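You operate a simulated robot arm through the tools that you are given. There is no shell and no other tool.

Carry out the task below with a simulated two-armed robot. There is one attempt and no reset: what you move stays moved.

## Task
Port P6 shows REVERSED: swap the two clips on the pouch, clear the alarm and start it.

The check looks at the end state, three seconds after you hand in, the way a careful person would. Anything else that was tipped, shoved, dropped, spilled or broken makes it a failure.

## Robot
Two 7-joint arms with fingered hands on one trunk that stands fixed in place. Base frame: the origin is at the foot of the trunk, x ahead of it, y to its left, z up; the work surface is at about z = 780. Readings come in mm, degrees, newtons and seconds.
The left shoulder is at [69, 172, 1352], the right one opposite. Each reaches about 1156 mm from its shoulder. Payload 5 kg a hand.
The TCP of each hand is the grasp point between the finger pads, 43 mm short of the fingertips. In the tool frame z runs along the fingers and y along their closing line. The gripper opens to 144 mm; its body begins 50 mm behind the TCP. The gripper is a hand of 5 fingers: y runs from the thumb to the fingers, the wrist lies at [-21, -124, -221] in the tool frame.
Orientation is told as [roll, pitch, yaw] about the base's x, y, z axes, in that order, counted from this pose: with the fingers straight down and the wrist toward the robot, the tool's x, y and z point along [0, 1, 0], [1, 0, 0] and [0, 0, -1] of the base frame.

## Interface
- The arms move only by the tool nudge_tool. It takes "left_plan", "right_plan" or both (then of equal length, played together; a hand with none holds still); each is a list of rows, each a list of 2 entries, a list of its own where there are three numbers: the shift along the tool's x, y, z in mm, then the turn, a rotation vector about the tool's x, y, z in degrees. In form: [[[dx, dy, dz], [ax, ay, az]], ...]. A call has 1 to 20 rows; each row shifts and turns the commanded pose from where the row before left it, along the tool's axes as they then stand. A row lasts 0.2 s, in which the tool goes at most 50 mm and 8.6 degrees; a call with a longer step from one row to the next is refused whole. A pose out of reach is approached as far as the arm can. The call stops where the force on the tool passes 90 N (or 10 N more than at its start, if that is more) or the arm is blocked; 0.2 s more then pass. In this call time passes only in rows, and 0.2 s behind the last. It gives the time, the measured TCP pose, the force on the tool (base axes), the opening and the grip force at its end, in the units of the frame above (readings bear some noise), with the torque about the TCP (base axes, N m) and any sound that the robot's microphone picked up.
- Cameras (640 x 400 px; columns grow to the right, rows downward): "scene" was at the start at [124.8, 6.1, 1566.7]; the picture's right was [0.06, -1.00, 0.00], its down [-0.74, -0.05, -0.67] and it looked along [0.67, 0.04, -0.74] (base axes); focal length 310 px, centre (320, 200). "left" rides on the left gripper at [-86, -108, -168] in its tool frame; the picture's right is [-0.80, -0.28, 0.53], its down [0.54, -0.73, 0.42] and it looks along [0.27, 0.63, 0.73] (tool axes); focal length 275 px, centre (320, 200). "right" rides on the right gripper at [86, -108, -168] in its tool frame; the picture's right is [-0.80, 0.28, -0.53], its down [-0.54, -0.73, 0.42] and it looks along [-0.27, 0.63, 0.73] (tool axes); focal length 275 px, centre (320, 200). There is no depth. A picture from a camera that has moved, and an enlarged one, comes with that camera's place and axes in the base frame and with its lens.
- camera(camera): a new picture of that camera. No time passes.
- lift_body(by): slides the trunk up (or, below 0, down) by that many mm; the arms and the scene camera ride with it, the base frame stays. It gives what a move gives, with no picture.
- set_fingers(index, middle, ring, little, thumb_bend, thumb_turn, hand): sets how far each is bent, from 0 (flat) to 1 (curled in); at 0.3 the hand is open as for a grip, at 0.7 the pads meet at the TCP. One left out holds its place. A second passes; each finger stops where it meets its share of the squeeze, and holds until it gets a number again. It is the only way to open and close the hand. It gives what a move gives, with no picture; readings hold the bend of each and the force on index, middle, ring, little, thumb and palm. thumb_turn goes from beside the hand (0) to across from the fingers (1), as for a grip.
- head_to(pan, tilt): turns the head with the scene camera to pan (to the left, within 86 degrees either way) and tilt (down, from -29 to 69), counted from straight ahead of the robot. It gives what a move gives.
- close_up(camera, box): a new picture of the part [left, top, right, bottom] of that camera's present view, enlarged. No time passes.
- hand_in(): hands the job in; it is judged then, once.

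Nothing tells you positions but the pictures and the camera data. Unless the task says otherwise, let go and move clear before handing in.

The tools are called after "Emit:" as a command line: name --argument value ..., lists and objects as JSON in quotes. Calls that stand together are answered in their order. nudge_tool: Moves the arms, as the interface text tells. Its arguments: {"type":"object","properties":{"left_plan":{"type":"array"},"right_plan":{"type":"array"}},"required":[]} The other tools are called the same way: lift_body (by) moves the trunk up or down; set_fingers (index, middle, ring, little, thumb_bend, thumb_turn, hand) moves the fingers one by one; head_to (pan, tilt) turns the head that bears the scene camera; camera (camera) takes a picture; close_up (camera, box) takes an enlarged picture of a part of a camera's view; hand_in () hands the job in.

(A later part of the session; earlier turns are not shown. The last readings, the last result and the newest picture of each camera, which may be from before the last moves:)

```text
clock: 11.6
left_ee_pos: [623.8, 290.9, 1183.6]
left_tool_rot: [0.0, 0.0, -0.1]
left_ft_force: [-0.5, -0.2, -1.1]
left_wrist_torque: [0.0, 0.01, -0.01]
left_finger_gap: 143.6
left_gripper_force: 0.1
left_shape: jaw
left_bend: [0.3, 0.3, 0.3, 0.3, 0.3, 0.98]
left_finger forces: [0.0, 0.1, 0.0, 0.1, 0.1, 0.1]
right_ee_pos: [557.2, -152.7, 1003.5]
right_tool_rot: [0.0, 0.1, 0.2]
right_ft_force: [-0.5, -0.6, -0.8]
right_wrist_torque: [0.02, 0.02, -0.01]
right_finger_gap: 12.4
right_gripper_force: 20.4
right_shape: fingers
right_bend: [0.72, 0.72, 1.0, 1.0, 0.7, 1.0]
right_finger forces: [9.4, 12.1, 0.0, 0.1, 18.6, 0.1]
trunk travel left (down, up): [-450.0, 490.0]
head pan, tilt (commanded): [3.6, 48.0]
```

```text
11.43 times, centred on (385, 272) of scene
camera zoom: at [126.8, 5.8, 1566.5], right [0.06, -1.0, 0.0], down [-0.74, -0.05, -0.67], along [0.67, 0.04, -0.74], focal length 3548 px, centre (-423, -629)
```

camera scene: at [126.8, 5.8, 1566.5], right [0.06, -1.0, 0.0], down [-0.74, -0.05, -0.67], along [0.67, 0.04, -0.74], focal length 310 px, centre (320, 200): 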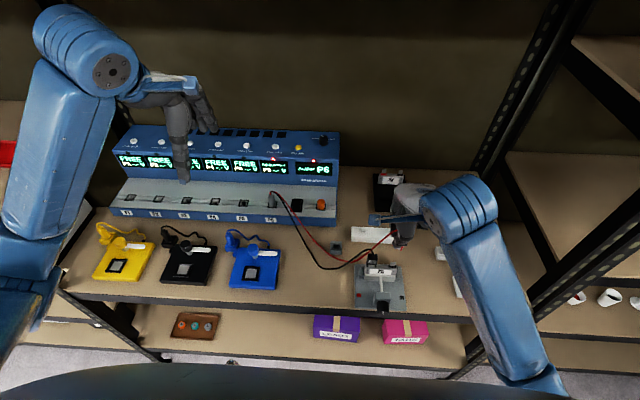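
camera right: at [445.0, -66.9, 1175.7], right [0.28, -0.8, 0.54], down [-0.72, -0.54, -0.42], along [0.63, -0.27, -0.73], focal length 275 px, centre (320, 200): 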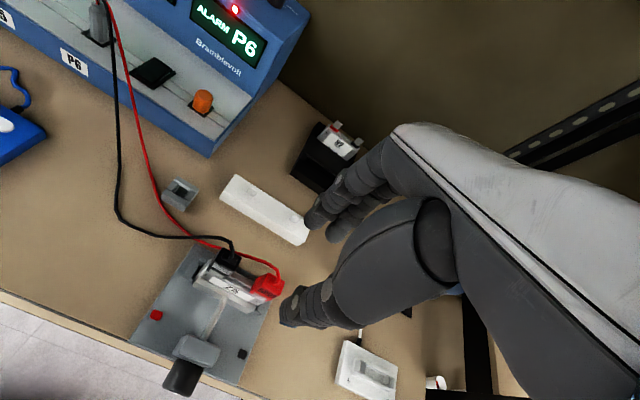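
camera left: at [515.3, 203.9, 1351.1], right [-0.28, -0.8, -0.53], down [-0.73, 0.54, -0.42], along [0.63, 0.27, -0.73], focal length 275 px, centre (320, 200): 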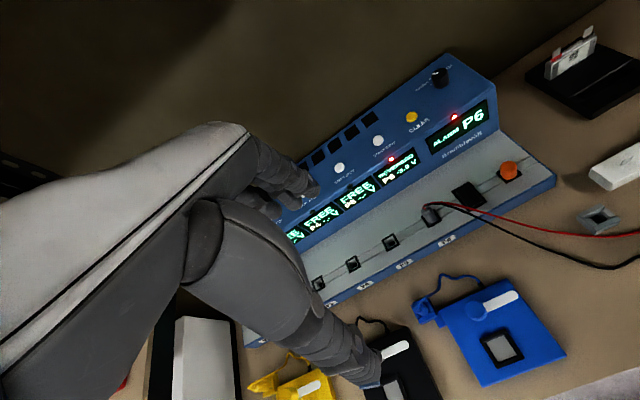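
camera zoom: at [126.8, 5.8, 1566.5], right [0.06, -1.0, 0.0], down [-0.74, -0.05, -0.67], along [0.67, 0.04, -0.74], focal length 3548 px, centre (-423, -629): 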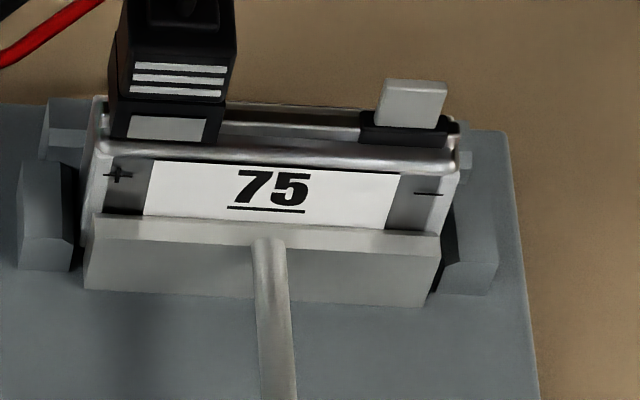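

The clip has tilted about 30° in the pinch, with its jaw pointing down-left; I can undo that by rolling the hand. I'll look at the rail pegs and the bare tab for their exact shape.

Emit:
close_up --camera "scene" --box '[348, 222, 398, 247]'

Emit:
close_up --camera "right" --box '[200, 180, 320, 260]'

Emit:
close_up --camera "left" --box '[560, 120, 640, 200]'

Emit:
close_up --camera "left" --box '[520, 10, 640, 120]'

```text
12.80 times, centred on (373, 234) of scene
camera zoom: at [126.8, 5.8, 1566.5], right [0.06, -1.0, 0.0], down [-0.74, -0.05, -0.67], along [0.67, 0.04, -0.74], focal length 3974 px, centre (-358, -242)
```

zoom: 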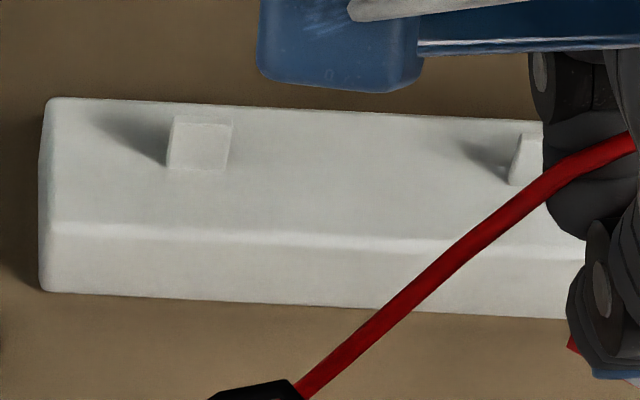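

```text
5.00 times, centred on (260, 220) of right
camera zoom: at [446.7, -65.9, 1171.5], right [0.28, -0.8, 0.53], down [-0.73, -0.54, -0.42], along [0.63, -0.27, -0.73], focal length 1376 px, centre (620, 100)
```

zoom: 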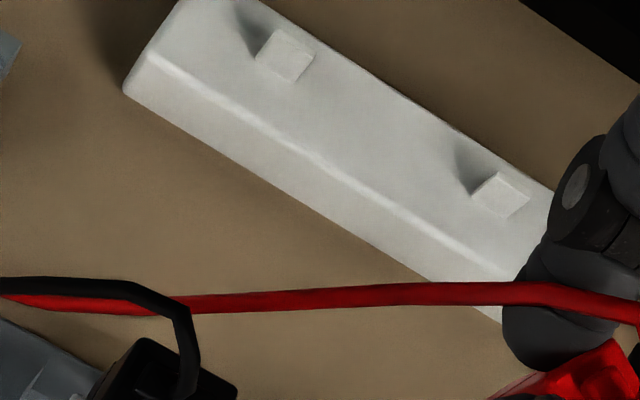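

```text
5.00 times, centred on (600, 160) of left
camera zoom: at [516.0, 204.1, 1350.7], right [-0.28, -0.8, -0.53], down [-0.73, 0.54, -0.42], along [0.63, 0.27, -0.73], focal length 1376 px, centre (-1080, 400)
```

zoom: 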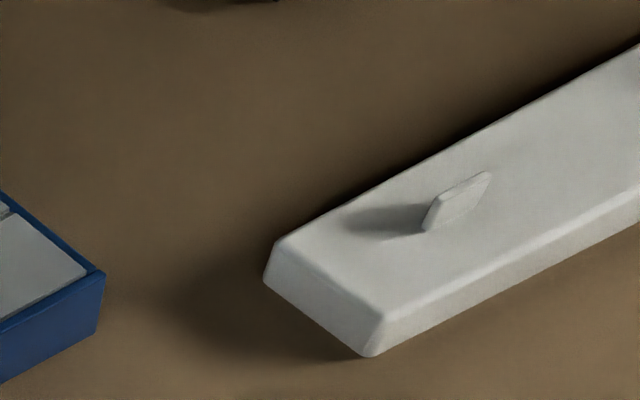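

```text
3.64 times, centred on (580, 65) of left
camera zoom: at [516.0, 204.1, 1350.7], right [-0.28, -0.8, -0.53], down [-0.73, 0.54, -0.42], along [0.63, 0.27, -0.73], focal length 1001 px, centre (-626, 691)
```

zoom: 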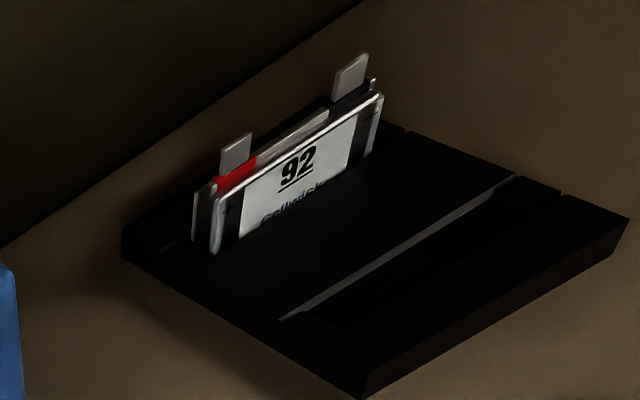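

Comparing both views, the clip hangs vertical but is yawed about 34° clockwise, because the thumb and middle finger formed a couple. I'll turn the hand 34° counter-clockwise to square it up and check.

Emit:
nudge_tool --right_plan '[[[0, 0, 0], [0, 0, -6.8]], [[0, 0, 0], [0, 0, -6.8]], [[0, 0, 0], [0, 0, -6.8]], [[0, 0, 0], [0, 0, -6.8]], [[0, 0, 0], [0, 0, -6.8]]]'

Emit:
close_up --camera "scene" --box '[375, 215, 425, 255]'

Emit:
camera --camera "right"

Emit:
camera --camera "scene"

```text
clock: 12.8
left_ee_pos: [623.4, 290.8, 1184.6]
left_tool_rot: [0.0, 0.0, -0.1]
left_ft_force: [-1.0, 0.1, -0.1]
left_wrist_torque: [0.0, 0.0, 0.0]
left_finger_gap: 143.4
left_gripper_force: 0.1
left_shape: jaw
left_bend: [0.3, 0.3, 0.3, 0.3, 0.3, 0.98]
left_finger forces: [0.0, 0.0, 0.0, 0.0, 0.0, 0.1]
right_ee_pos: [556.0, -151.8, 1003.8]
right_tool_rot: [0.0, 0.0, 34.1]
right_ft_force: [0.4, 0.2, -0.2]
right_wrist_torque: [0.02, 0.02, 0.01]
right_finger_gap: 12.2
right_gripper_force: 20.4
right_shape: fingers
right_bend: [0.72, 0.72, 1.0, 1.0, 0.7, 1.0]
right_finger forces: [9.5, 12.3, 0.0, 0.0, 18.5, 0.1]
trunk travel left (down, up): [-450.0, 490.0]
head pan, tilt (commanded): [3.6, 48.0]
```

```text
10.00 times, centred on (400, 235) of scene
camera zoom: at [126.9, 4.9, 1566.5], right [0.06, -1.0, 0.0], down [-0.74, -0.05, -0.67], along [0.67, 0.04, -0.74], focal length 3104 px, centre (-480, -150)
```

zoom: 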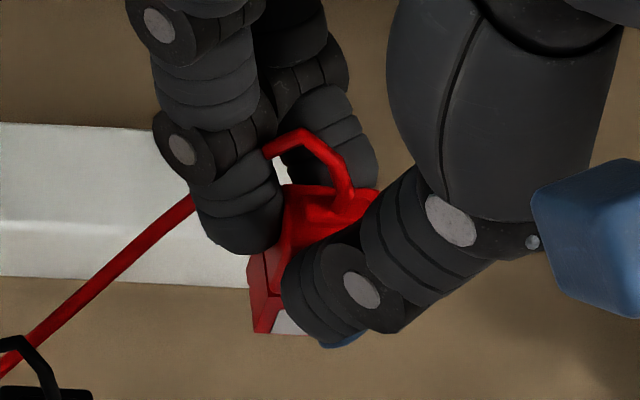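

```text
taken
camera right: at [415.8, -141.6, 1172.4], right [0.68, -0.5, 0.53], down [-0.3, -0.86, -0.42], along [0.67, 0.13, -0.73], focal length 275 px, centre (320, 200)
```

right: 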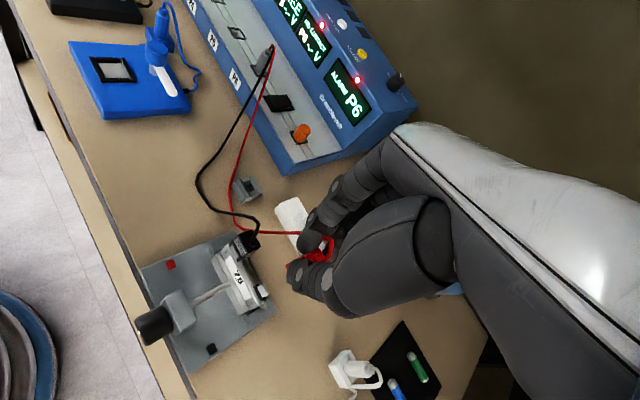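

```text
taken
camera scene: at [126.9, 4.9, 1566.5], right [0.06, -1.0, 0.0], down [-0.74, -0.05, -0.67], along [0.67, 0.04, -0.74], focal length 310 px, centre (320, 200)
```

scene: 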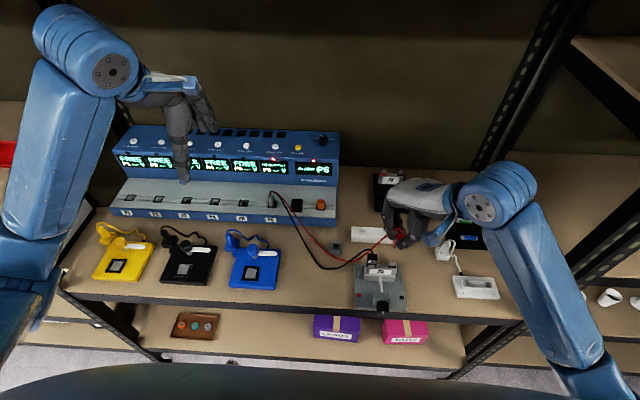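

The clip now hangs square and vertical. I'll carry it over the right-hand peg on the rail and come down to about 35 mm above it.

Emit:
nudge_tool --right_plan '[[[-10.85, 12.74, 0], [0, 0, 0]], [[-10.85, 12.74, 0], [0, 0, 0]], [[-10.85, 12.74, 0], [0, 0, 0]], [[-10.85, 12.74, 0], [0, 0, 0]], [[-10.85, 12.74, 0], [0, 0, 0]], [[-10.85, 12.74, 0], [0, 0, 0]], [[-10.85, 12.74, 0], [0, 0, 0]], [[-10.85, 12.74, 0], [0, 0, 0]], [[0, 0, 20], [0, 0, 0]], [[0, 0, 20], [0, 0, 0]], [[0, 0, 20], [0, 0, 0]], [[0, 0, 19], [0, 0, 0]]]'

Emit:
camera --camera "scene"

Emit:
camera --camera "right"

Emit:
close_up --camera "scene" --box '[370, 205, 420, 245]'

Emit:
close_up --camera "right" --box '[260, 200, 360, 280]'

```text
clock: 15.4
left_ee_pos: [624.7, 290.7, 1183.7]
left_tool_rot: [0.0, 0.0, -0.1]
left_ft_force: [0.2, 0.1, -1.2]
left_wrist_torque: [0.01, 0.04, 0.01]
left_finger_gap: 144.0
left_gripper_force: 0.1
left_shape: jaw
left_bend: [0.3, 0.3, 0.3, 0.3, 0.3, 0.98]
left_finger forces: [0.0, 0.0, 0.1, 0.0, 0.0, 0.0]
right_ee_pos: [688.1, -165.7, 924.5]
right_tool_rot: [0.0, 0.0, 34.0]
right_ft_force: [-0.3, 0.5, -0.2]
right_wrist_torque: [-0.01, 0.01, 0.0]
right_finger_gap: 12.0
right_gripper_force: 20.4
right_shape: fingers
right_bend: [0.72, 0.72, 1.0, 1.0, 0.7, 1.0]
right_finger forces: [9.1, 12.5, 0.0, 0.0, 18.5, 0.1]
trunk travel left (down, up): [-450.0, 490.0]
head pan, tilt (commanded): [3.6, 48.0]
```

```text
taken
camera scene: at [126.7, 5.1, 1566.5], right [0.06, -1.0, 0.0], down [-0.74, -0.05, -0.67], along [0.67, 0.04, -0.74], focal length 310 px, centre (320, 200)
```

scene: 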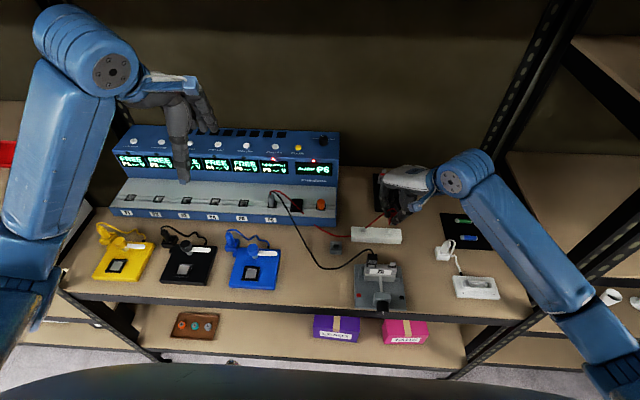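

```text
taken
camera right: at [548.5, -154.3, 1092.3], right [0.68, -0.5, 0.53], down [-0.3, -0.86, -0.42], along [0.67, 0.13, -0.73], focal length 275 px, centre (320, 200)
```

right: 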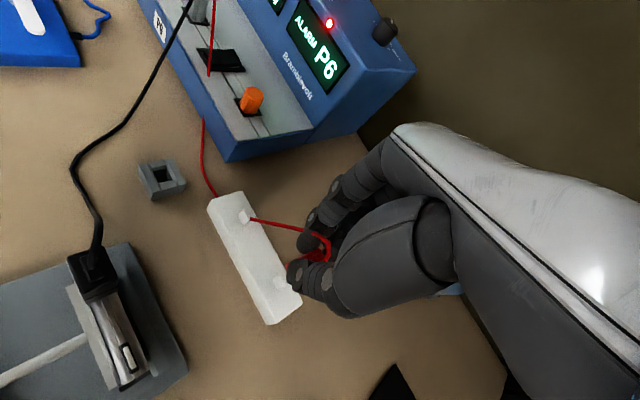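

```text
10.00 times, centred on (395, 225) of scene
camera zoom: at [126.7, 5.1, 1566.5], right [0.06, -1.0, 0.0], down [-0.74, -0.05, -0.67], along [0.67, 0.04, -0.74], focal length 3104 px, centre (-430, -50)
```

zoom: 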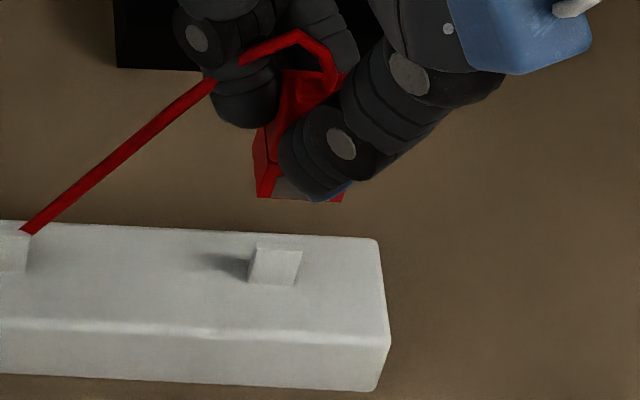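

```text
5.00 times, centred on (310, 240) of right
camera zoom: at [548.5, -154.3, 1092.3], right [0.68, -0.5, 0.53], down [-0.3, -0.86, -0.42], along [0.67, 0.13, -0.73], focal length 1376 px, centre (370, 0)
```

zoom: 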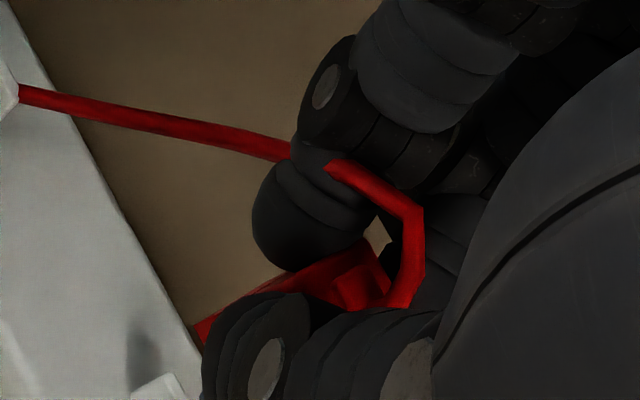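

The clip is nearly over the right peg; I estimate it needs about 2 mm more forward. I'll shift and descend to just above the peg top.

Emit:
nudge_tool --right_plan '[[[-1.3, 1.9, 10], [0, 0, 0]], [[0, 0, 10], [0, 0, 0]], [[0, 0, 8], [0, 0, 0]]]'

Emit:
close_up --camera "scene" --box '[375, 215, 415, 245]'

Emit:
close_up --camera "right" --box '[240, 220, 340, 300]'

Emit:
camera --camera "left"

```text
clock: 16.2
left_ee_pos: [623.5, 290.4, 1182.3]
left_tool_rot: [-0.1, 0.0, 0.0]
left_ft_force: [0.1, 0.3, 0.0]
left_wrist_torque: [0.01, -0.02, -0.03]
left_finger_gap: 143.6
left_gripper_force: 0.1
left_shape: jaw
left_bend: [0.3, 0.3, 0.3, 0.3, 0.3, 0.98]
left_finger forces: [0.1, 0.1, 0.1, 0.0, 0.0, 0.0]
right_ee_pos: [689.9, -164.9, 894.1]
right_tool_rot: [0.0, 0.0, 34.1]
right_ft_force: [-0.2, -0.6, 0.7]
right_wrist_torque: [0.02, 0.01, 0.0]
right_finger_gap: 12.0
right_gripper_force: 20.4
right_shape: fingers
right_bend: [0.72, 0.72, 1.0, 1.0, 0.7, 1.0]
right_finger forces: [9.2, 12.4, 0.1, 0.0, 18.5, 0.1]
trunk travel left (down, up): [-450.0, 490.0]
head pan, tilt (commanded): [3.6, 48.0]
```

```text
13.33 times, centred on (395, 230) of scene
camera zoom: at [126.8, 5.5, 1566.5], right [0.06, -1.0, 0.0], down [-0.74, -0.05, -0.67], along [0.67, 0.04, -0.74], focal length 4139 px, centre (-680, -200)
```

zoom: 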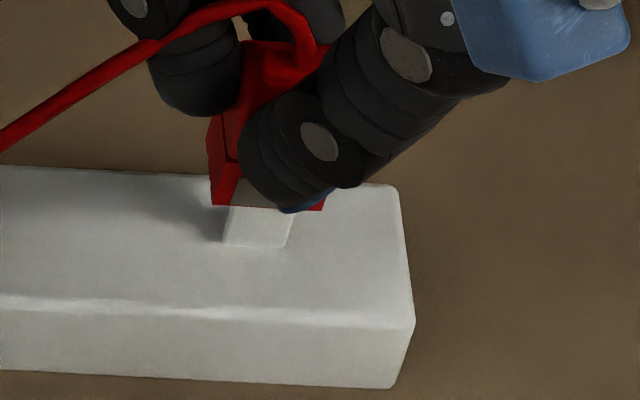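

```text
5.00 times, centred on (290, 260) of right
camera zoom: at [550.5, -153.8, 1062.6], right [0.68, -0.5, 0.53], down [-0.3, -0.86, -0.42], along [0.67, 0.13, -0.73], focal length 1376 px, centre (470, -100)
```

zoom: 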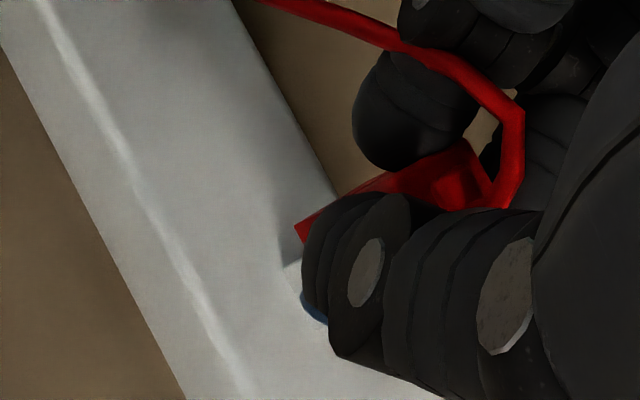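

```text
taken
camera left: at [515.9, 203.9, 1350.8], right [-0.28, -0.8, -0.53], down [-0.73, 0.54, -0.42], along [0.63, 0.27, -0.73], focal length 275 px, centre (320, 200)
```

left: 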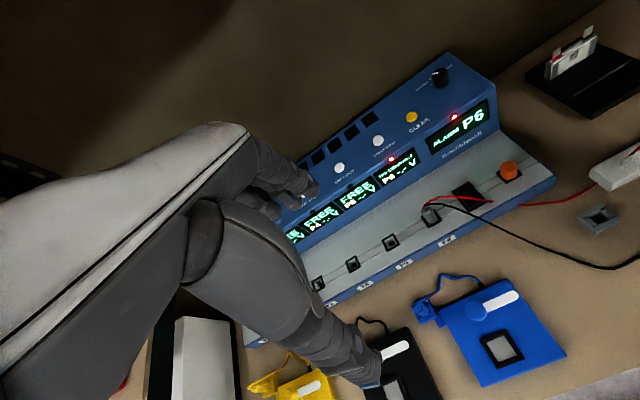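

The clip bottom sits just above the peg top and is centred to within a millimetre or two. I'll shift 1.3 mm right and press it down slowly.

Emit:
nudge_tool --right_plan '[[[-1.1, -0.7, 2], [0, 0, 0]], [[0, 0, 3], [0, 0, 0]], [[0, 0, 3], [0, 0, 0]], [[0, 0, 3], [0, 0, 0]]]'

Emit:
close_up --camera "scene" --box '[375, 215, 415, 245]'

Emit:
close_up --camera "right" --box '[240, 220, 340, 300]'

```text
clock: 17.2
left_ee_pos: [623.9, 290.3, 1183.5]
left_tool_rot: [0.0, 0.0, -0.1]
left_ft_force: [0.5, -0.3, -0.5]
left_wrist_torque: [-0.01, 0.02, -0.01]
left_finger_gap: 143.6
left_gripper_force: 0.1
left_shape: jaw
left_bend: [0.3, 0.3, 0.3, 0.3, 0.3, 0.98]
left_finger forces: [0.1, 0.0, 0.1, 0.0, 0.1, 0.0]
right_ee_pos: [690.2, -167.2, 883.9]
right_tool_rot: [0.0, 0.1, 34.0]
right_ft_force: [-1.3, -0.5, 0.5]
right_wrist_torque: [0.01, 0.12, 0.03]
right_finger_gap: 12.0
right_gripper_force: 20.5
right_shape: fingers
right_bend: [0.72, 0.72, 1.0, 1.0, 0.71, 1.0]
right_finger forces: [9.4, 11.9, 0.0, 0.0, 19.6, 0.0]
trunk travel left (down, up): [-450.0, 490.0]
head pan, tilt (commanded): [3.6, 48.0]
```

```text
13.33 times, centred on (395, 230) of scene
camera zoom: at [126.8, 5.3, 1566.5], right [0.06, -1.0, 0.0], down [-0.74, -0.05, -0.67], along [0.67, 0.04, -0.74], focal length 4139 px, centre (-680, -200)
```

zoom: 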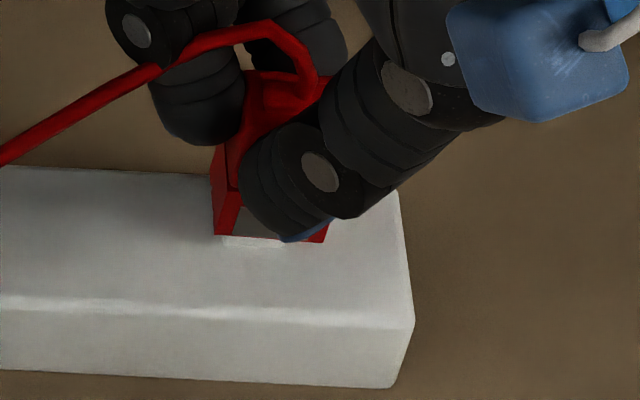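

```text
5.00 times, centred on (290, 260) of right
camera zoom: at [550.7, -156.1, 1052.4], right [0.68, -0.5, 0.53], down [-0.3, -0.86, -0.42], along [0.67, 0.13, -0.73], focal length 1376 px, centre (470, -100)
```

zoom: 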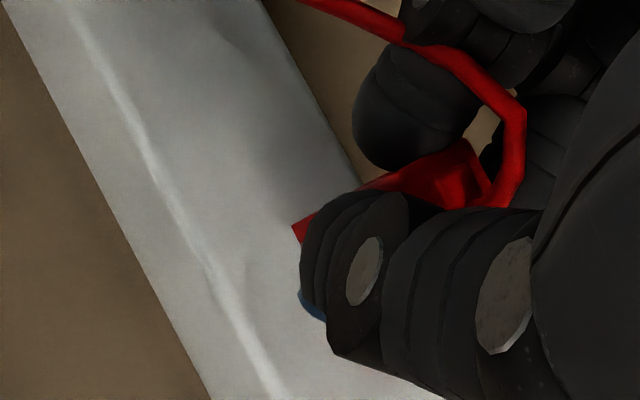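

The clip is sliding onto the peg with almost no force. I'll keep pressing slowly.

Emit:
nudge_tool --right_plan '[[[0, 0, 3], [0, 0, 0]], [[0, 0, 3], [0, 0, 0]], [[0, 0, 2], [0, 0, 0]]]'

Emit:
close_up --camera "scene" --box '[375, 215, 415, 245]'

Emit:
close_up --camera "right" --box '[240, 220, 340, 300]'

```text
clock: 18.0
left_ee_pos: [623.7, 291.9, 1184.1]
left_tool_rot: [0.0, 0.0, 0.0]
left_ft_force: [-0.3, 0.1, -0.1]
left_wrist_torque: [0.05, -0.04, -0.02]
left_finger_gap: 144.3
left_gripper_force: 0.1
left_shape: jaw
left_bend: [0.3, 0.3, 0.3, 0.3, 0.3, 0.98]
left_finger forces: [0.0, 0.0, 0.1, 0.1, 0.0, 0.1]
right_ee_pos: [689.5, -167.8, 877.9]
right_tool_rot: [0.0, 0.1, 33.9]
right_ft_force: [-3.1, 0.1, 2.4]
right_wrist_torque: [0.0, 0.13, 0.03]
right_finger_gap: 12.1
right_gripper_force: 20.8
right_shape: fingers
right_bend: [0.72, 0.72, 1.0, 1.0, 0.71, 1.0]
right_finger forces: [9.7, 11.7, 0.0, 0.0, 20.1, 0.0]
trunk travel left (down, up): [-450.0, 490.0]
head pan, tilt (commanded): [3.6, 48.0]
```

```text
13.33 times, centred on (395, 230) of scene
camera zoom: at [126.1, 5.5, 1566.6], right [0.06, -1.0, 0.0], down [-0.74, -0.05, -0.67], along [0.67, 0.04, -0.74], focal length 4139 px, centre (-680, -200)
```

zoom: 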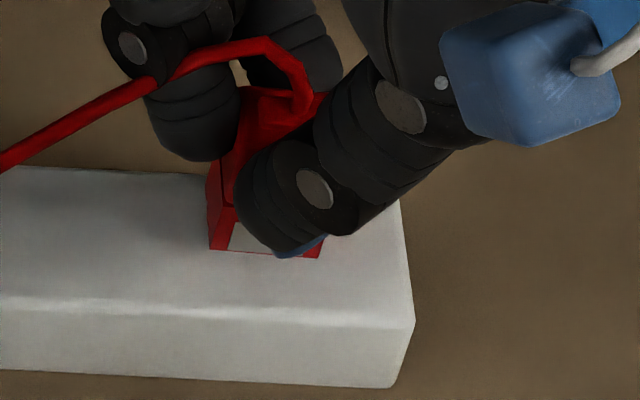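

```text
5.00 times, centred on (290, 260) of right
camera zoom: at [550.5, -156.1, 1046.2], right [0.68, -0.5, 0.53], down [-0.3, -0.86, -0.42], along [0.67, 0.13, -0.73], focal length 1376 px, centre (470, -100)
```

zoom: 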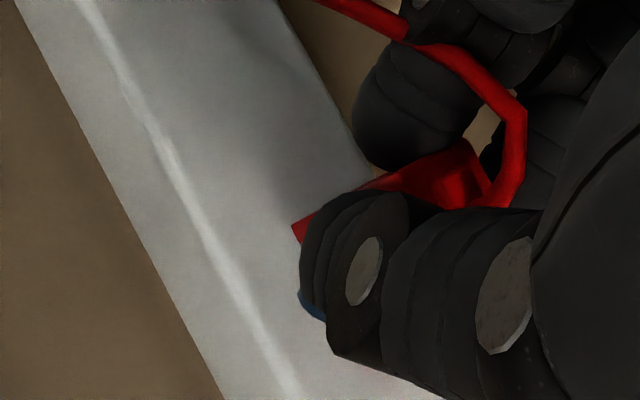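

The force is rising slightly as it seats. I'll press the last few millimetres while watching the force.

Emit:
nudge_tool --right_plan '[[[0.3, -0.4, 2], [0, 0, 0]], [[0.3, -0.4, 2], [0, 0, 0]]]'

Emit:
close_up --camera "scene" --box '[375, 215, 415, 245]'

```text
clock: 18.6
left_ee_pos: [624.2, 291.3, 1184.3]
left_tool_rot: [0.0, 0.0, 0.1]
left_ft_force: [-0.7, -0.5, 0.7]
left_wrist_torque: [0.03, -0.01, 0.04]
left_finger_gap: 143.7
left_gripper_force: 0.0
left_shape: jaw
left_bend: [0.3, 0.3, 0.3, 0.3, 0.3, 0.98]
left_finger forces: [0.0, 0.0, 0.0, 0.1, 0.0, 0.1]
right_ee_pos: [689.6, -167.0, 874.5]
right_tool_rot: [-0.1, 0.1, 34.0]
right_ft_force: [-2.1, 0.4, 1.6]
right_wrist_torque: [0.0, 0.08, 0.02]
right_finger_gap: 12.0
right_gripper_force: 20.7
right_shape: fingers
right_bend: [0.72, 0.72, 1.0, 1.0, 0.71, 1.0]
right_finger forces: [9.4, 12.3, 0.1, 0.0, 19.4, 0.0]
trunk travel left (down, up): [-450.0, 490.0]
head pan, tilt (commanded): [3.6, 48.0]
```

```text
13.33 times, centred on (395, 230) of scene
camera zoom: at [126.4, 5.4, 1566.5], right [0.06, -1.0, 0.0], down [-0.74, -0.05, -0.67], along [0.67, 0.04, -0.74], focal length 4139 px, centre (-680, -200)
```

zoom: 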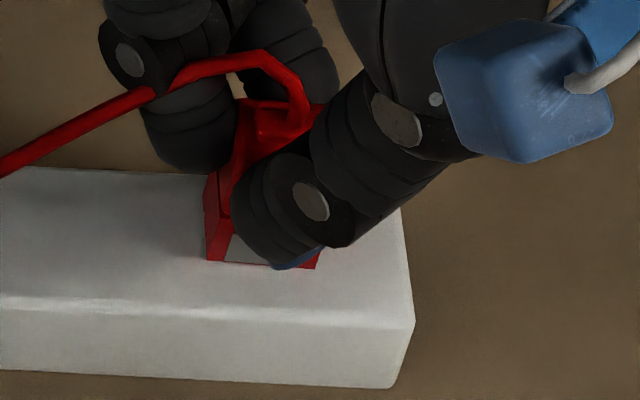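

It is still sliding down easily. I'll continue.

Emit:
nudge_tool --right_plan '[[[0.2, -0.3, 2], [0, 0, 0]], [[0, 0, 2], [0, 0, 0]]]'

Emit:
close_up --camera "scene" --box '[375, 215, 415, 245]'

Emit:
camera --camera "right"

```text
clock: 19.2
left_ee_pos: [622.6, 291.9, 1184.2]
left_tool_rot: [0.1, 0.0, 0.0]
left_ft_force: [0.1, -0.6, 0.1]
left_wrist_torque: [-0.01, -0.01, -0.03]
left_finger_gap: 143.7
left_gripper_force: 0.0
left_shape: jaw
left_bend: [0.3, 0.3, 0.3, 0.3, 0.3, 0.98]
left_finger forces: [0.0, 0.0, 0.1, 0.0, 0.0, 0.0]
right_ee_pos: [689.2, -166.9, 872.8]
right_tool_rot: [-0.1, -0.4, 34.0]
right_ft_force: [1.7, -0.3, 16.9]
right_wrist_torque: [-0.06, -0.06, 0.0]
right_finger_gap: 11.6
right_gripper_force: 24.1
right_shape: fingers
right_bend: [0.72, 0.72, 1.0, 1.0, 0.71, 1.0]
right_finger forces: [10.5, 16.8, 0.0, 0.0, 20.8, 0.0]
trunk travel left (down, up): [-450.0, 490.0]
head pan, tilt (commanded): [3.6, 48.0]
```

```text
13.33 times, centred on (395, 230) of scene
camera zoom: at [125.1, 5.8, 1566.9], right [0.06, -1.0, 0.0], down [-0.74, -0.05, -0.67], along [0.67, 0.04, -0.74], focal length 4139 px, centre (-680, -200)
```

zoom: 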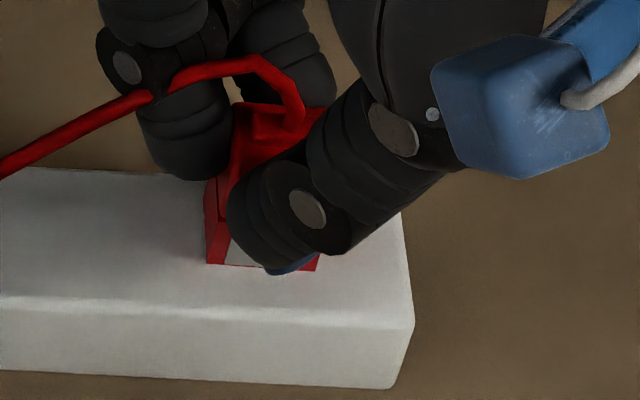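

```text
taken
camera right: at [548.8, -155.8, 1040.2], right [0.68, -0.5, 0.54], down [-0.3, -0.86, -0.42], along [0.67, 0.13, -0.73], focal length 275 px, centre (320, 200)
```

right: 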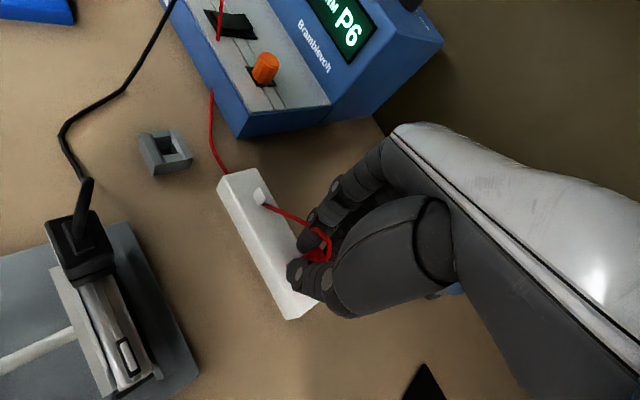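

The clip is seated on the peg, with 17 N of upward resistance. I'll release it and rise.

Emit:
set_fingers --hand "right" --index 0.6 --middle 0.6 --thumb_bend 0.6

Emit:
close_up --camera "scene" --box '[370, 200, 420, 245]'

Emit:
close_up --camera "right" --box '[220, 170, 360, 310]'

```text
clock: 20.2
left_ee_pos: [624.2, 290.8, 1183.6]
left_tool_rot: [0.0, 0.0, 0.1]
left_ft_force: [0.2, -0.3, 0.1]
left_wrist_torque: [0.02, 0.0, -0.02]
left_finger_gap: 143.8
left_gripper_force: 0.1
left_shape: jaw
left_bend: [0.3, 0.3, 0.3, 0.3, 0.3, 0.98]
left_finger forces: [0.0, 0.0, 0.0, 0.0, 0.0, 0.0]
right_ee_pos: [688.8, -167.5, 868.9]
right_tool_rot: [0.0, 0.0, 34.0]
right_ft_force: [-0.5, 0.2, 0.4]
right_wrist_torque: [0.01, 0.0, -0.01]
right_finger_gap: 41.9
right_gripper_force: 0.0
right_shape: fingers
right_bend: [0.6, 0.6, 1.0, 1.0, 0.6, 1.0]
right_finger forces: [0.0, 0.0, 0.0, 0.0, 0.1, 0.0]
trunk travel left (down, up): [-450.0, 490.0]
head pan, tilt (commanded): [3.6, 48.0]
```

```text
8.89 times, centred on (395, 222) of scene
camera zoom: at [126.6, 5.4, 1566.5], right [0.06, -1.0, 0.0], down [-0.74, -0.05, -0.67], along [0.67, 0.04, -0.74], focal length 2759 px, centre (-347, 0)
```

zoom: 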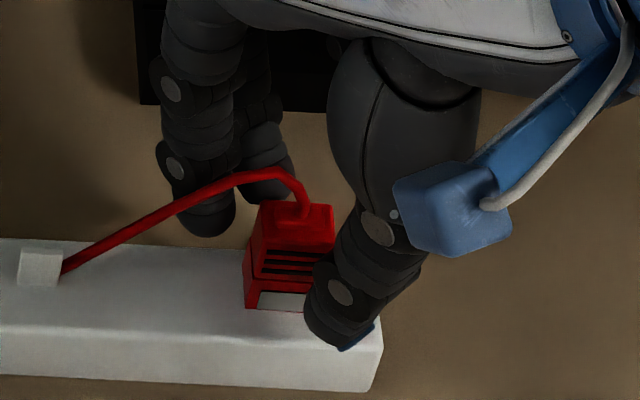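

```text
2.86 times, centred on (290, 240) of right
camera zoom: at [549.3, -156.1, 1037.9], right [0.68, -0.5, 0.53], down [-0.3, -0.86, -0.42], along [0.67, 0.13, -0.73], focal length 786 px, centre (406, 86)
```

zoom: 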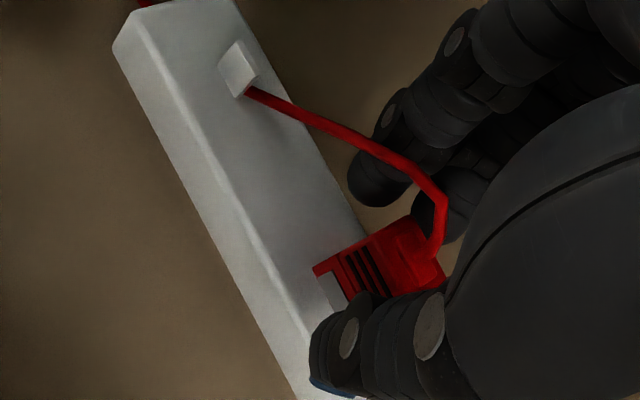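

The red clip is parked upright on the right peg. Next I'll raise the right hand, turn it back to yaw 0 and hover over the black clip.

Emit:
nudge_tool --right_plan '[[[0, 0, -8], [0, 0, 0]], [[0, 0, -12], [0, 0, 0]], [[0, 0, -20], [0, 0, 0]], [[0, 0, -30], [0, 0, 0]], [[0, 0, -30], [0, 0, 0]], [[0, 0, -30], [0, 0, 0]], [[0, 0, 0], [0, 0, 6.8]], [[0, 0, 0], [0, 0, 6.8]], [[0, 0, 0], [0, 0, 6.8]], [[0, 0, 0], [0, 0, 6.8]], [[0, 0, 0], [0, 0, 6.8]]]'

Emit:
camera --camera "scene"

Emit:
close_up --camera "scene" --box '[340, 210, 430, 290]'

```text
clock: 22.6
left_ee_pos: [624.3, 290.1, 1182.3]
left_tool_rot: [-0.1, 0.0, 0.1]
left_ft_force: [-0.2, -0.6, -0.1]
left_wrist_torque: [-0.01, 0.01, 0.01]
left_finger_gap: 143.8
left_gripper_force: 0.1
left_shape: jaw
left_bend: [0.3, 0.3, 0.3, 0.3, 0.3, 0.98]
left_finger forces: [0.0, 0.1, 0.0, 0.0, 0.1, 0.1]
right_ee_pos: [689.3, -166.8, 1000.0]
right_tool_rot: [-0.2, -0.1, -0.1]
right_ft_force: [-0.5, -0.3, 1.1]
right_wrist_torque: [0.01, 0.0, -0.02]
right_finger_gap: 42.1
right_gripper_force: 0.1
right_shape: fingers
right_bend: [0.6, 0.6, 1.0, 1.0, 0.6, 1.0]
right_finger forces: [0.0, 0.0, 0.0, 0.0, 0.0, 0.0]
trunk travel left (down, up): [-450.0, 490.0]
head pan, tilt (commanded): [3.6, 48.0]
```

```text
taken
camera scene: at [126.8, 6.1, 1566.5], right [0.06, -1.0, 0.0], down [-0.74, -0.05, -0.67], along [0.67, 0.04, -0.74], focal length 310 px, centre (320, 200)
```

scene: 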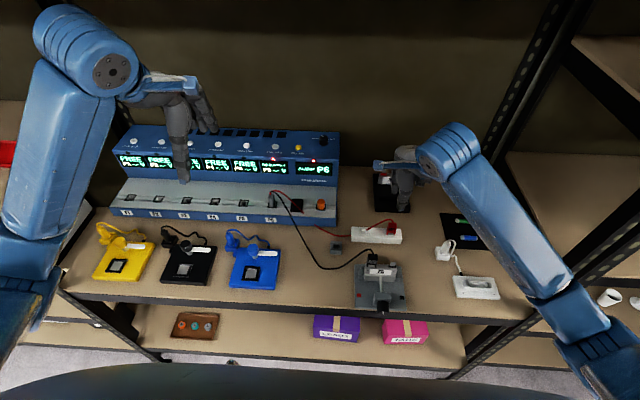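

```text
5.00 times, centred on (385, 250) of scene
camera zoom: at [126.8, 6.1, 1566.5], right [0.06, -1.0, 0.0], down [-0.74, -0.05, -0.67], along [0.67, 0.04, -0.74], focal length 1552 px, centre (-5, -50)
```

zoom: 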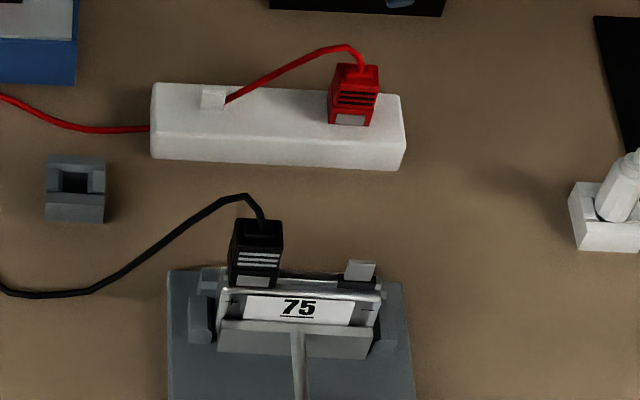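

The red clip stands cleanly on its peg. I'll move to hover over the black clip with the pinch at 0.52.

Emit:
set_fingers --hand "right" --index 0.52 --middle 0.52 --thumb_bend 0.52

Emit:
nudge_tool --right_plan '[[[8.9, -16.6, 0], [0, 0, 0]], [[8.9, -16.6, 0], [0, 0, 0]], [[8.9, -16.6, 0], [0, 0, 0]], [[8.9, -16.6, 0], [0, 0, 0]], [[8.9, -16.6, 0], [0, 0, 0]], [[8.9, -16.6, 0], [0, 0, 0]], [[8.9, -16.6, 0], [0, 0, 0]], [[8.9, -16.6, 0], [0, 0, 0]], [[0, 0, 18], [0, 0, 0]], [[0, 0, 18], [0, 0, 0]], [[0, 0, 18], [0, 0, 0]]]'

Emit:
close_up --camera "scene" --box '[340, 210, 430, 290]'

Emit:
close_up --camera "right" --box '[200, 180, 360, 340]'

```text
clock: 23.6
left_ee_pos: [624.4, 291.1, 1184.9]
left_tool_rot: [0.0, 0.0, 0.0]
left_ft_force: [0.6, -0.3, 1.0]
left_wrist_torque: [-0.01, 0.0, 0.0]
left_finger_gap: 143.9
left_gripper_force: 0.0
left_shape: jaw
left_bend: [0.3, 0.3, 0.3, 0.3, 0.3, 0.98]
left_finger forces: [0.1, 0.0, 0.0, 0.0, 0.0, 0.0]
right_ee_pos: [689.3, -167.7, 1000.2]
right_tool_rot: [0.0, -0.1, 0.1]
right_ft_force: [-0.1, 0.1, 0.0]
right_wrist_torque: [0.02, 0.0, 0.0]
right_finger_gap: 70.4
right_gripper_force: 0.0
right_shape: fingers
right_bend: [0.52, 0.52, 1.0, 1.0, 0.52, 1.0]
right_finger forces: [0.0, 0.0, 0.0, 0.0, 0.1, 0.0]
trunk travel left (down, up): [-450.0, 490.0]
head pan, tilt (commanded): [3.6, 48.0]
```

```text
clock: 26.0
left_ee_pos: [623.6, 289.7, 1182.9]
left_tool_rot: [0.1, 0.0, 0.1]
left_ft_force: [-0.8, 0.8, -0.7]
left_wrist_torque: [0.02, 0.0, 0.01]
left_finger_gap: 143.8
left_gripper_force: 0.0
left_shape: jaw
left_bend: [0.3, 0.3, 0.3, 0.3, 0.3, 0.98]
left_finger forces: [0.0, 0.0, 0.0, 0.1, 0.0, 0.0]
right_ee_pos: [555.9, -96.7, 946.9]
right_tool_rot: [0.0, 0.0, 0.0]
right_ft_force: [0.6, -0.3, 0.4]
right_wrist_torque: [0.0, -0.01, -0.04]
right_finger_gap: 70.6
right_gripper_force: 0.0
right_shape: fingers
right_bend: [0.52, 0.52, 1.0, 1.0, 0.52, 1.0]
right_finger forces: [0.0, 0.0, 0.0, 0.1, 0.0, 0.1]
trunk travel left (down, up): [-450.0, 490.0]
head pan, tilt (commanded): [3.6, 48.0]
```

```text
5.00 times, centred on (385, 250) of scene
camera zoom: at [126.3, 5.5, 1566.6], right [0.06, -1.0, 0.0], down [-0.74, -0.05, -0.67], along [0.67, 0.04, -0.74], focal length 1552 px, centre (-5, -50)
```

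zoom: 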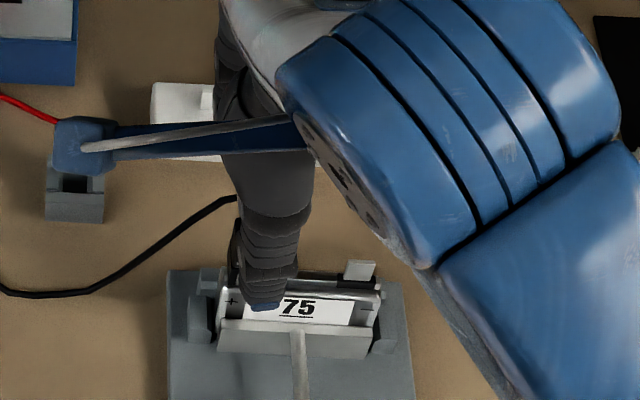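

```text
2.50 times, centred on (280, 260) of right
camera zoom: at [445.8, -10.7, 1114.7], right [0.28, -0.8, 0.53], down [-0.72, -0.54, -0.42], along [0.63, -0.27, -0.73], focal length 688 px, centre (420, 50)
```

zoom: 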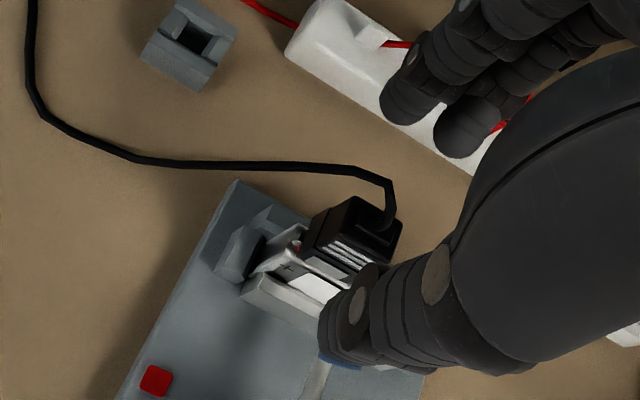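

The alignment over the black clip matches the earlier red grip. I'll descend 30 mm and close in stages as before.

Emit:
nudge_tool --right_plan '[[[0.3, 0, 10], [0, 0, 0]], [[0.3, 0, 10], [0, 0, 0]], [[0, 0, 10], [0, 0, 0]]]'

Emit:
set_fingers --hand "right" --index 0.63 --middle 0.63 --thumb_bend 0.63

Emit:
close_up --camera "right" --box '[220, 180, 360, 320]'

Emit:
close_up --camera "scene" --box '[340, 220, 430, 290]'

```text
clock: 26.8
left_ee_pos: [622.7, 290.8, 1183.8]
left_tool_rot: [0.1, 0.0, 0.0]
left_ft_force: [-0.3, -0.4, 0.6]
left_wrist_torque: [0.01, 0.0, 0.03]
left_finger_gap: 144.0
left_gripper_force: 0.0
left_shape: jaw
left_bend: [0.3, 0.3, 0.3, 0.3, 0.3, 0.98]
left_finger forces: [0.1, 0.0, 0.0, 0.0, 0.0, 0.0]
right_ee_pos: [556.9, -94.5, 917.1]
right_tool_rot: [0.0, -0.1, 0.0]
right_ft_force: [0.6, 0.3, -0.1]
right_wrist_torque: [0.01, 0.02, -0.02]
right_finger_gap: 70.6
right_gripper_force: 0.1
right_shape: fingers
right_bend: [0.52, 0.52, 1.0, 1.0, 0.52, 1.0]
right_finger forces: [0.0, 0.0, 0.0, 0.0, 0.1, 0.1]
trunk travel left (down, up): [-450.0, 490.0]
head pan, tilt (commanded): [3.6, 48.0]
```

```text
clock: 27.8
left_ee_pos: [623.5, 290.3, 1183.3]
left_tool_rot: [0.1, 0.0, 0.0]
left_ft_force: [-0.6, 0.3, -0.3]
left_wrist_torque: [0.0, 0.0, 0.02]
left_finger_gap: 143.6
left_gripper_force: 0.0
left_shape: jaw
left_bend: [0.3, 0.3, 0.3, 0.3, 0.3, 0.98]
left_finger forces: [0.0, 0.1, 0.1, 0.0, 0.0, 0.0]
right_ee_pos: [555.9, -96.4, 916.7]
right_tool_rot: [0.1, 0.0, 0.0]
right_ft_force: [0.2, -0.1, 0.0]
right_wrist_torque: [0.01, -0.02, 0.01]
right_finger_gap: 32.3
right_gripper_force: 0.0
right_shape: fingers
right_bend: [0.63, 0.63, 1.0, 1.0, 0.63, 1.0]
right_finger forces: [0.0, 0.0, 0.0, 0.0, 0.0, 0.0]
trunk travel left (down, up): [-450.0, 490.0]
head pan, tilt (commanded): [3.6, 48.0]
```

```text
2.86 times, centred on (290, 250) of right
camera zoom: at [446.9, -8.6, 1084.9], right [0.28, -0.8, 0.53], down [-0.73, -0.54, -0.42], along [0.63, -0.27, -0.73], focal length 786 px, centre (406, 57)
```

zoom: 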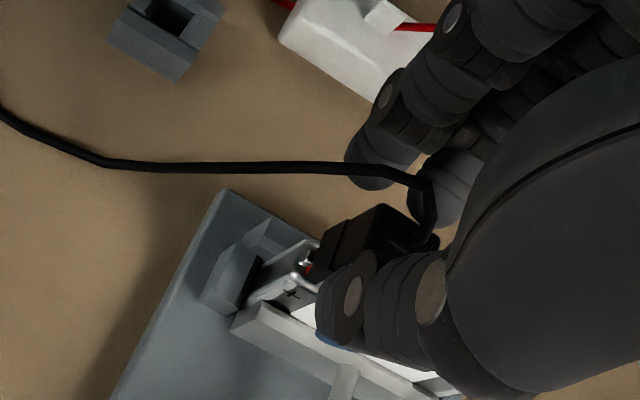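

```text
5.71 times, centred on (385, 255) of scene
camera zoom: at [126.6, 5.4, 1566.5], right [0.06, -1.0, 0.0], down [-0.74, -0.05, -0.67], along [0.67, 0.04, -0.74], focal length 1774 px, centre (-51, -114)
```

zoom: 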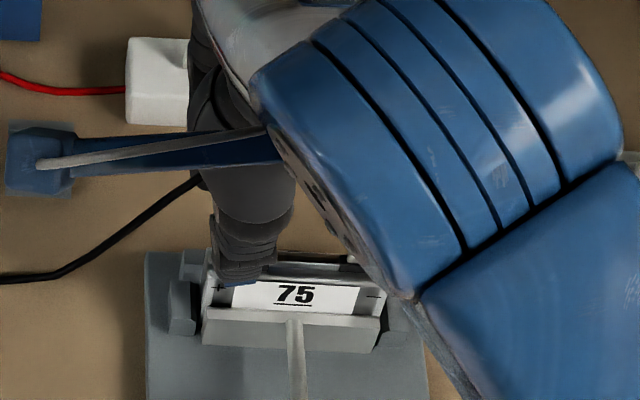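

The pinch straddles the black clip. I'll close and squeeze.

Emit:
set_fingers --hand "right" --index 0.72 --middle 0.72 --thumb_bend 0.72

Emit:
set_fingers --hand "right" --index 0.8 --middle 0.8 --thumb_bend 0.8

Emit:
nudge_tool --right_plan '[[[0, 0, -2], [0, 0, 0]], [[0, 0, -2], [0, 0, 0]], [[0, 0, -2], [0, 0, 0]]]'

Emit:
close_up --camera "right" --box '[220, 180, 360, 320]'

Emit:
close_up --camera "scene" --box '[340, 220, 430, 290]'

```text
clock: 28.8
left_ee_pos: [623.9, 290.3, 1182.6]
left_tool_rot: [0.0, -0.1, 0.0]
left_ft_force: [0.7, -0.6, -0.4]
left_wrist_torque: [0.0, 0.03, 0.0]
left_finger_gap: 143.7
left_gripper_force: 0.0
left_shape: jaw
left_bend: [0.3, 0.3, 0.3, 0.3, 0.3, 0.98]
left_finger forces: [0.0, 0.0, 0.0, 0.0, 0.0, 0.0]
right_ee_pos: [555.9, -94.8, 916.7]
right_tool_rot: [0.0, 0.0, -0.1]
right_ft_force: [-1.3, -0.1, -1.7]
right_wrist_torque: [0.02, 0.06, 0.04]
right_finger_gap: 19.3
right_gripper_force: 11.1
right_shape: fingers
right_bend: [0.71, 0.71, 1.0, 1.0, 0.66, 1.0]
right_finger forces: [6.0, 4.9, 0.0, 0.0, 12.0, 0.0]
trunk travel left (down, up): [-450.0, 490.0]
head pan, tilt (commanded): [3.6, 48.0]
```

```text
clock: 29.8
left_ee_pos: [624.7, 290.5, 1184.3]
left_tool_rot: [0.0, -0.1, 0.0]
left_ft_force: [-0.2, 0.8, 0.0]
left_wrist_torque: [0.01, 0.0, -0.03]
left_finger_gap: 143.8
left_gripper_force: 0.0
left_shape: jaw
left_bend: [0.3, 0.3, 0.3, 0.3, 0.3, 0.98]
left_finger forces: [0.1, 0.0, 0.1, 0.0, 0.0, 0.0]
right_ee_pos: [557.3, -95.5, 916.5]
right_tool_rot: [0.0, 0.0, 0.0]
right_ft_force: [-0.3, -1.9, -3.6]
right_wrist_torque: [-0.05, 0.01, 0.13]
right_finger_gap: 16.4
right_gripper_force: 20.7
right_shape: fingers
right_bend: [0.72, 0.67, 1.0, 1.0, 0.67, 1.0]
right_finger forces: [9.2, 11.7, 0.1, 0.1, 20.0, 0.0]
trunk travel left (down, up): [-450.0, 490.0]
head pan, tilt (commanded): [3.6, 48.0]
```

```text
clock: 30.6
left_ee_pos: [624.8, 291.0, 1182.7]
left_tool_rot: [-0.1, 0.0, 0.1]
left_ft_force: [-0.4, 0.1, 0.8]
left_wrist_torque: [0.02, -0.02, 0.02]
left_finger_gap: 143.7
left_gripper_force: 0.2
left_shape: jaw
left_bend: [0.3, 0.3, 0.3, 0.3, 0.3, 0.98]
left_finger forces: [0.0, 0.0, 0.1, 0.1, 0.0, 0.0]
right_ee_pos: [556.8, -95.5, 922.2]
right_tool_rot: [-0.1, 0.1, 0.0]
right_ft_force: [-0.1, -0.8, -6.8]
right_wrist_torque: [-0.02, -0.01, 0.11]
right_finger_gap: 16.3
right_gripper_force: 19.7
right_shape: fingers
right_bend: [0.72, 0.67, 1.0, 1.0, 0.68, 1.0]
right_finger forces: [9.2, 11.1, 0.0, 0.0, 19.3, 0.0]
trunk travel left (down, up): [-450.0, 490.0]
head pan, tilt (commanded): [3.6, 48.0]
```

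```text
2.86 times, centred on (290, 250) of right
camera zoom: at [446.9, -8.8, 1090.2], right [0.29, -0.8, 0.53], down [-0.73, -0.54, -0.42], along [0.63, -0.27, -0.73], focal length 786 px, centre (406, 57)
```

zoom: 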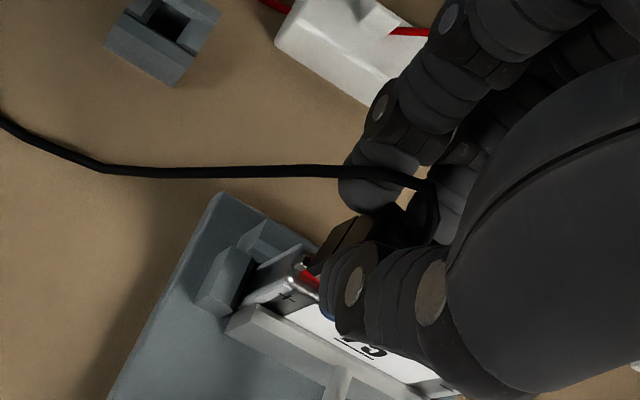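

```text
5.71 times, centred on (385, 255) of scene
camera zoom: at [127.2, 5.3, 1566.5], right [0.06, -1.0, 0.0], down [-0.74, -0.05, -0.67], along [0.67, 0.04, -0.74], focal length 1774 px, centre (-51, -114)
```

zoom: 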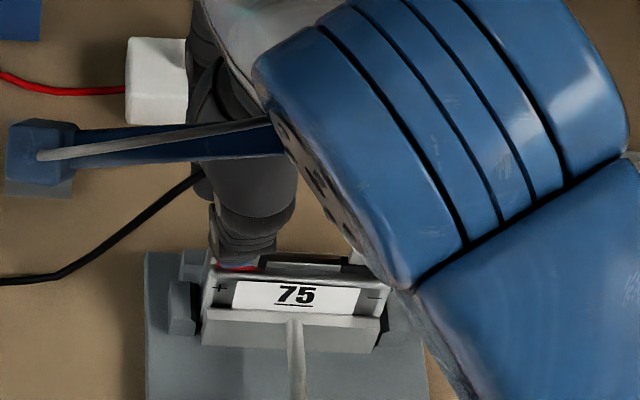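

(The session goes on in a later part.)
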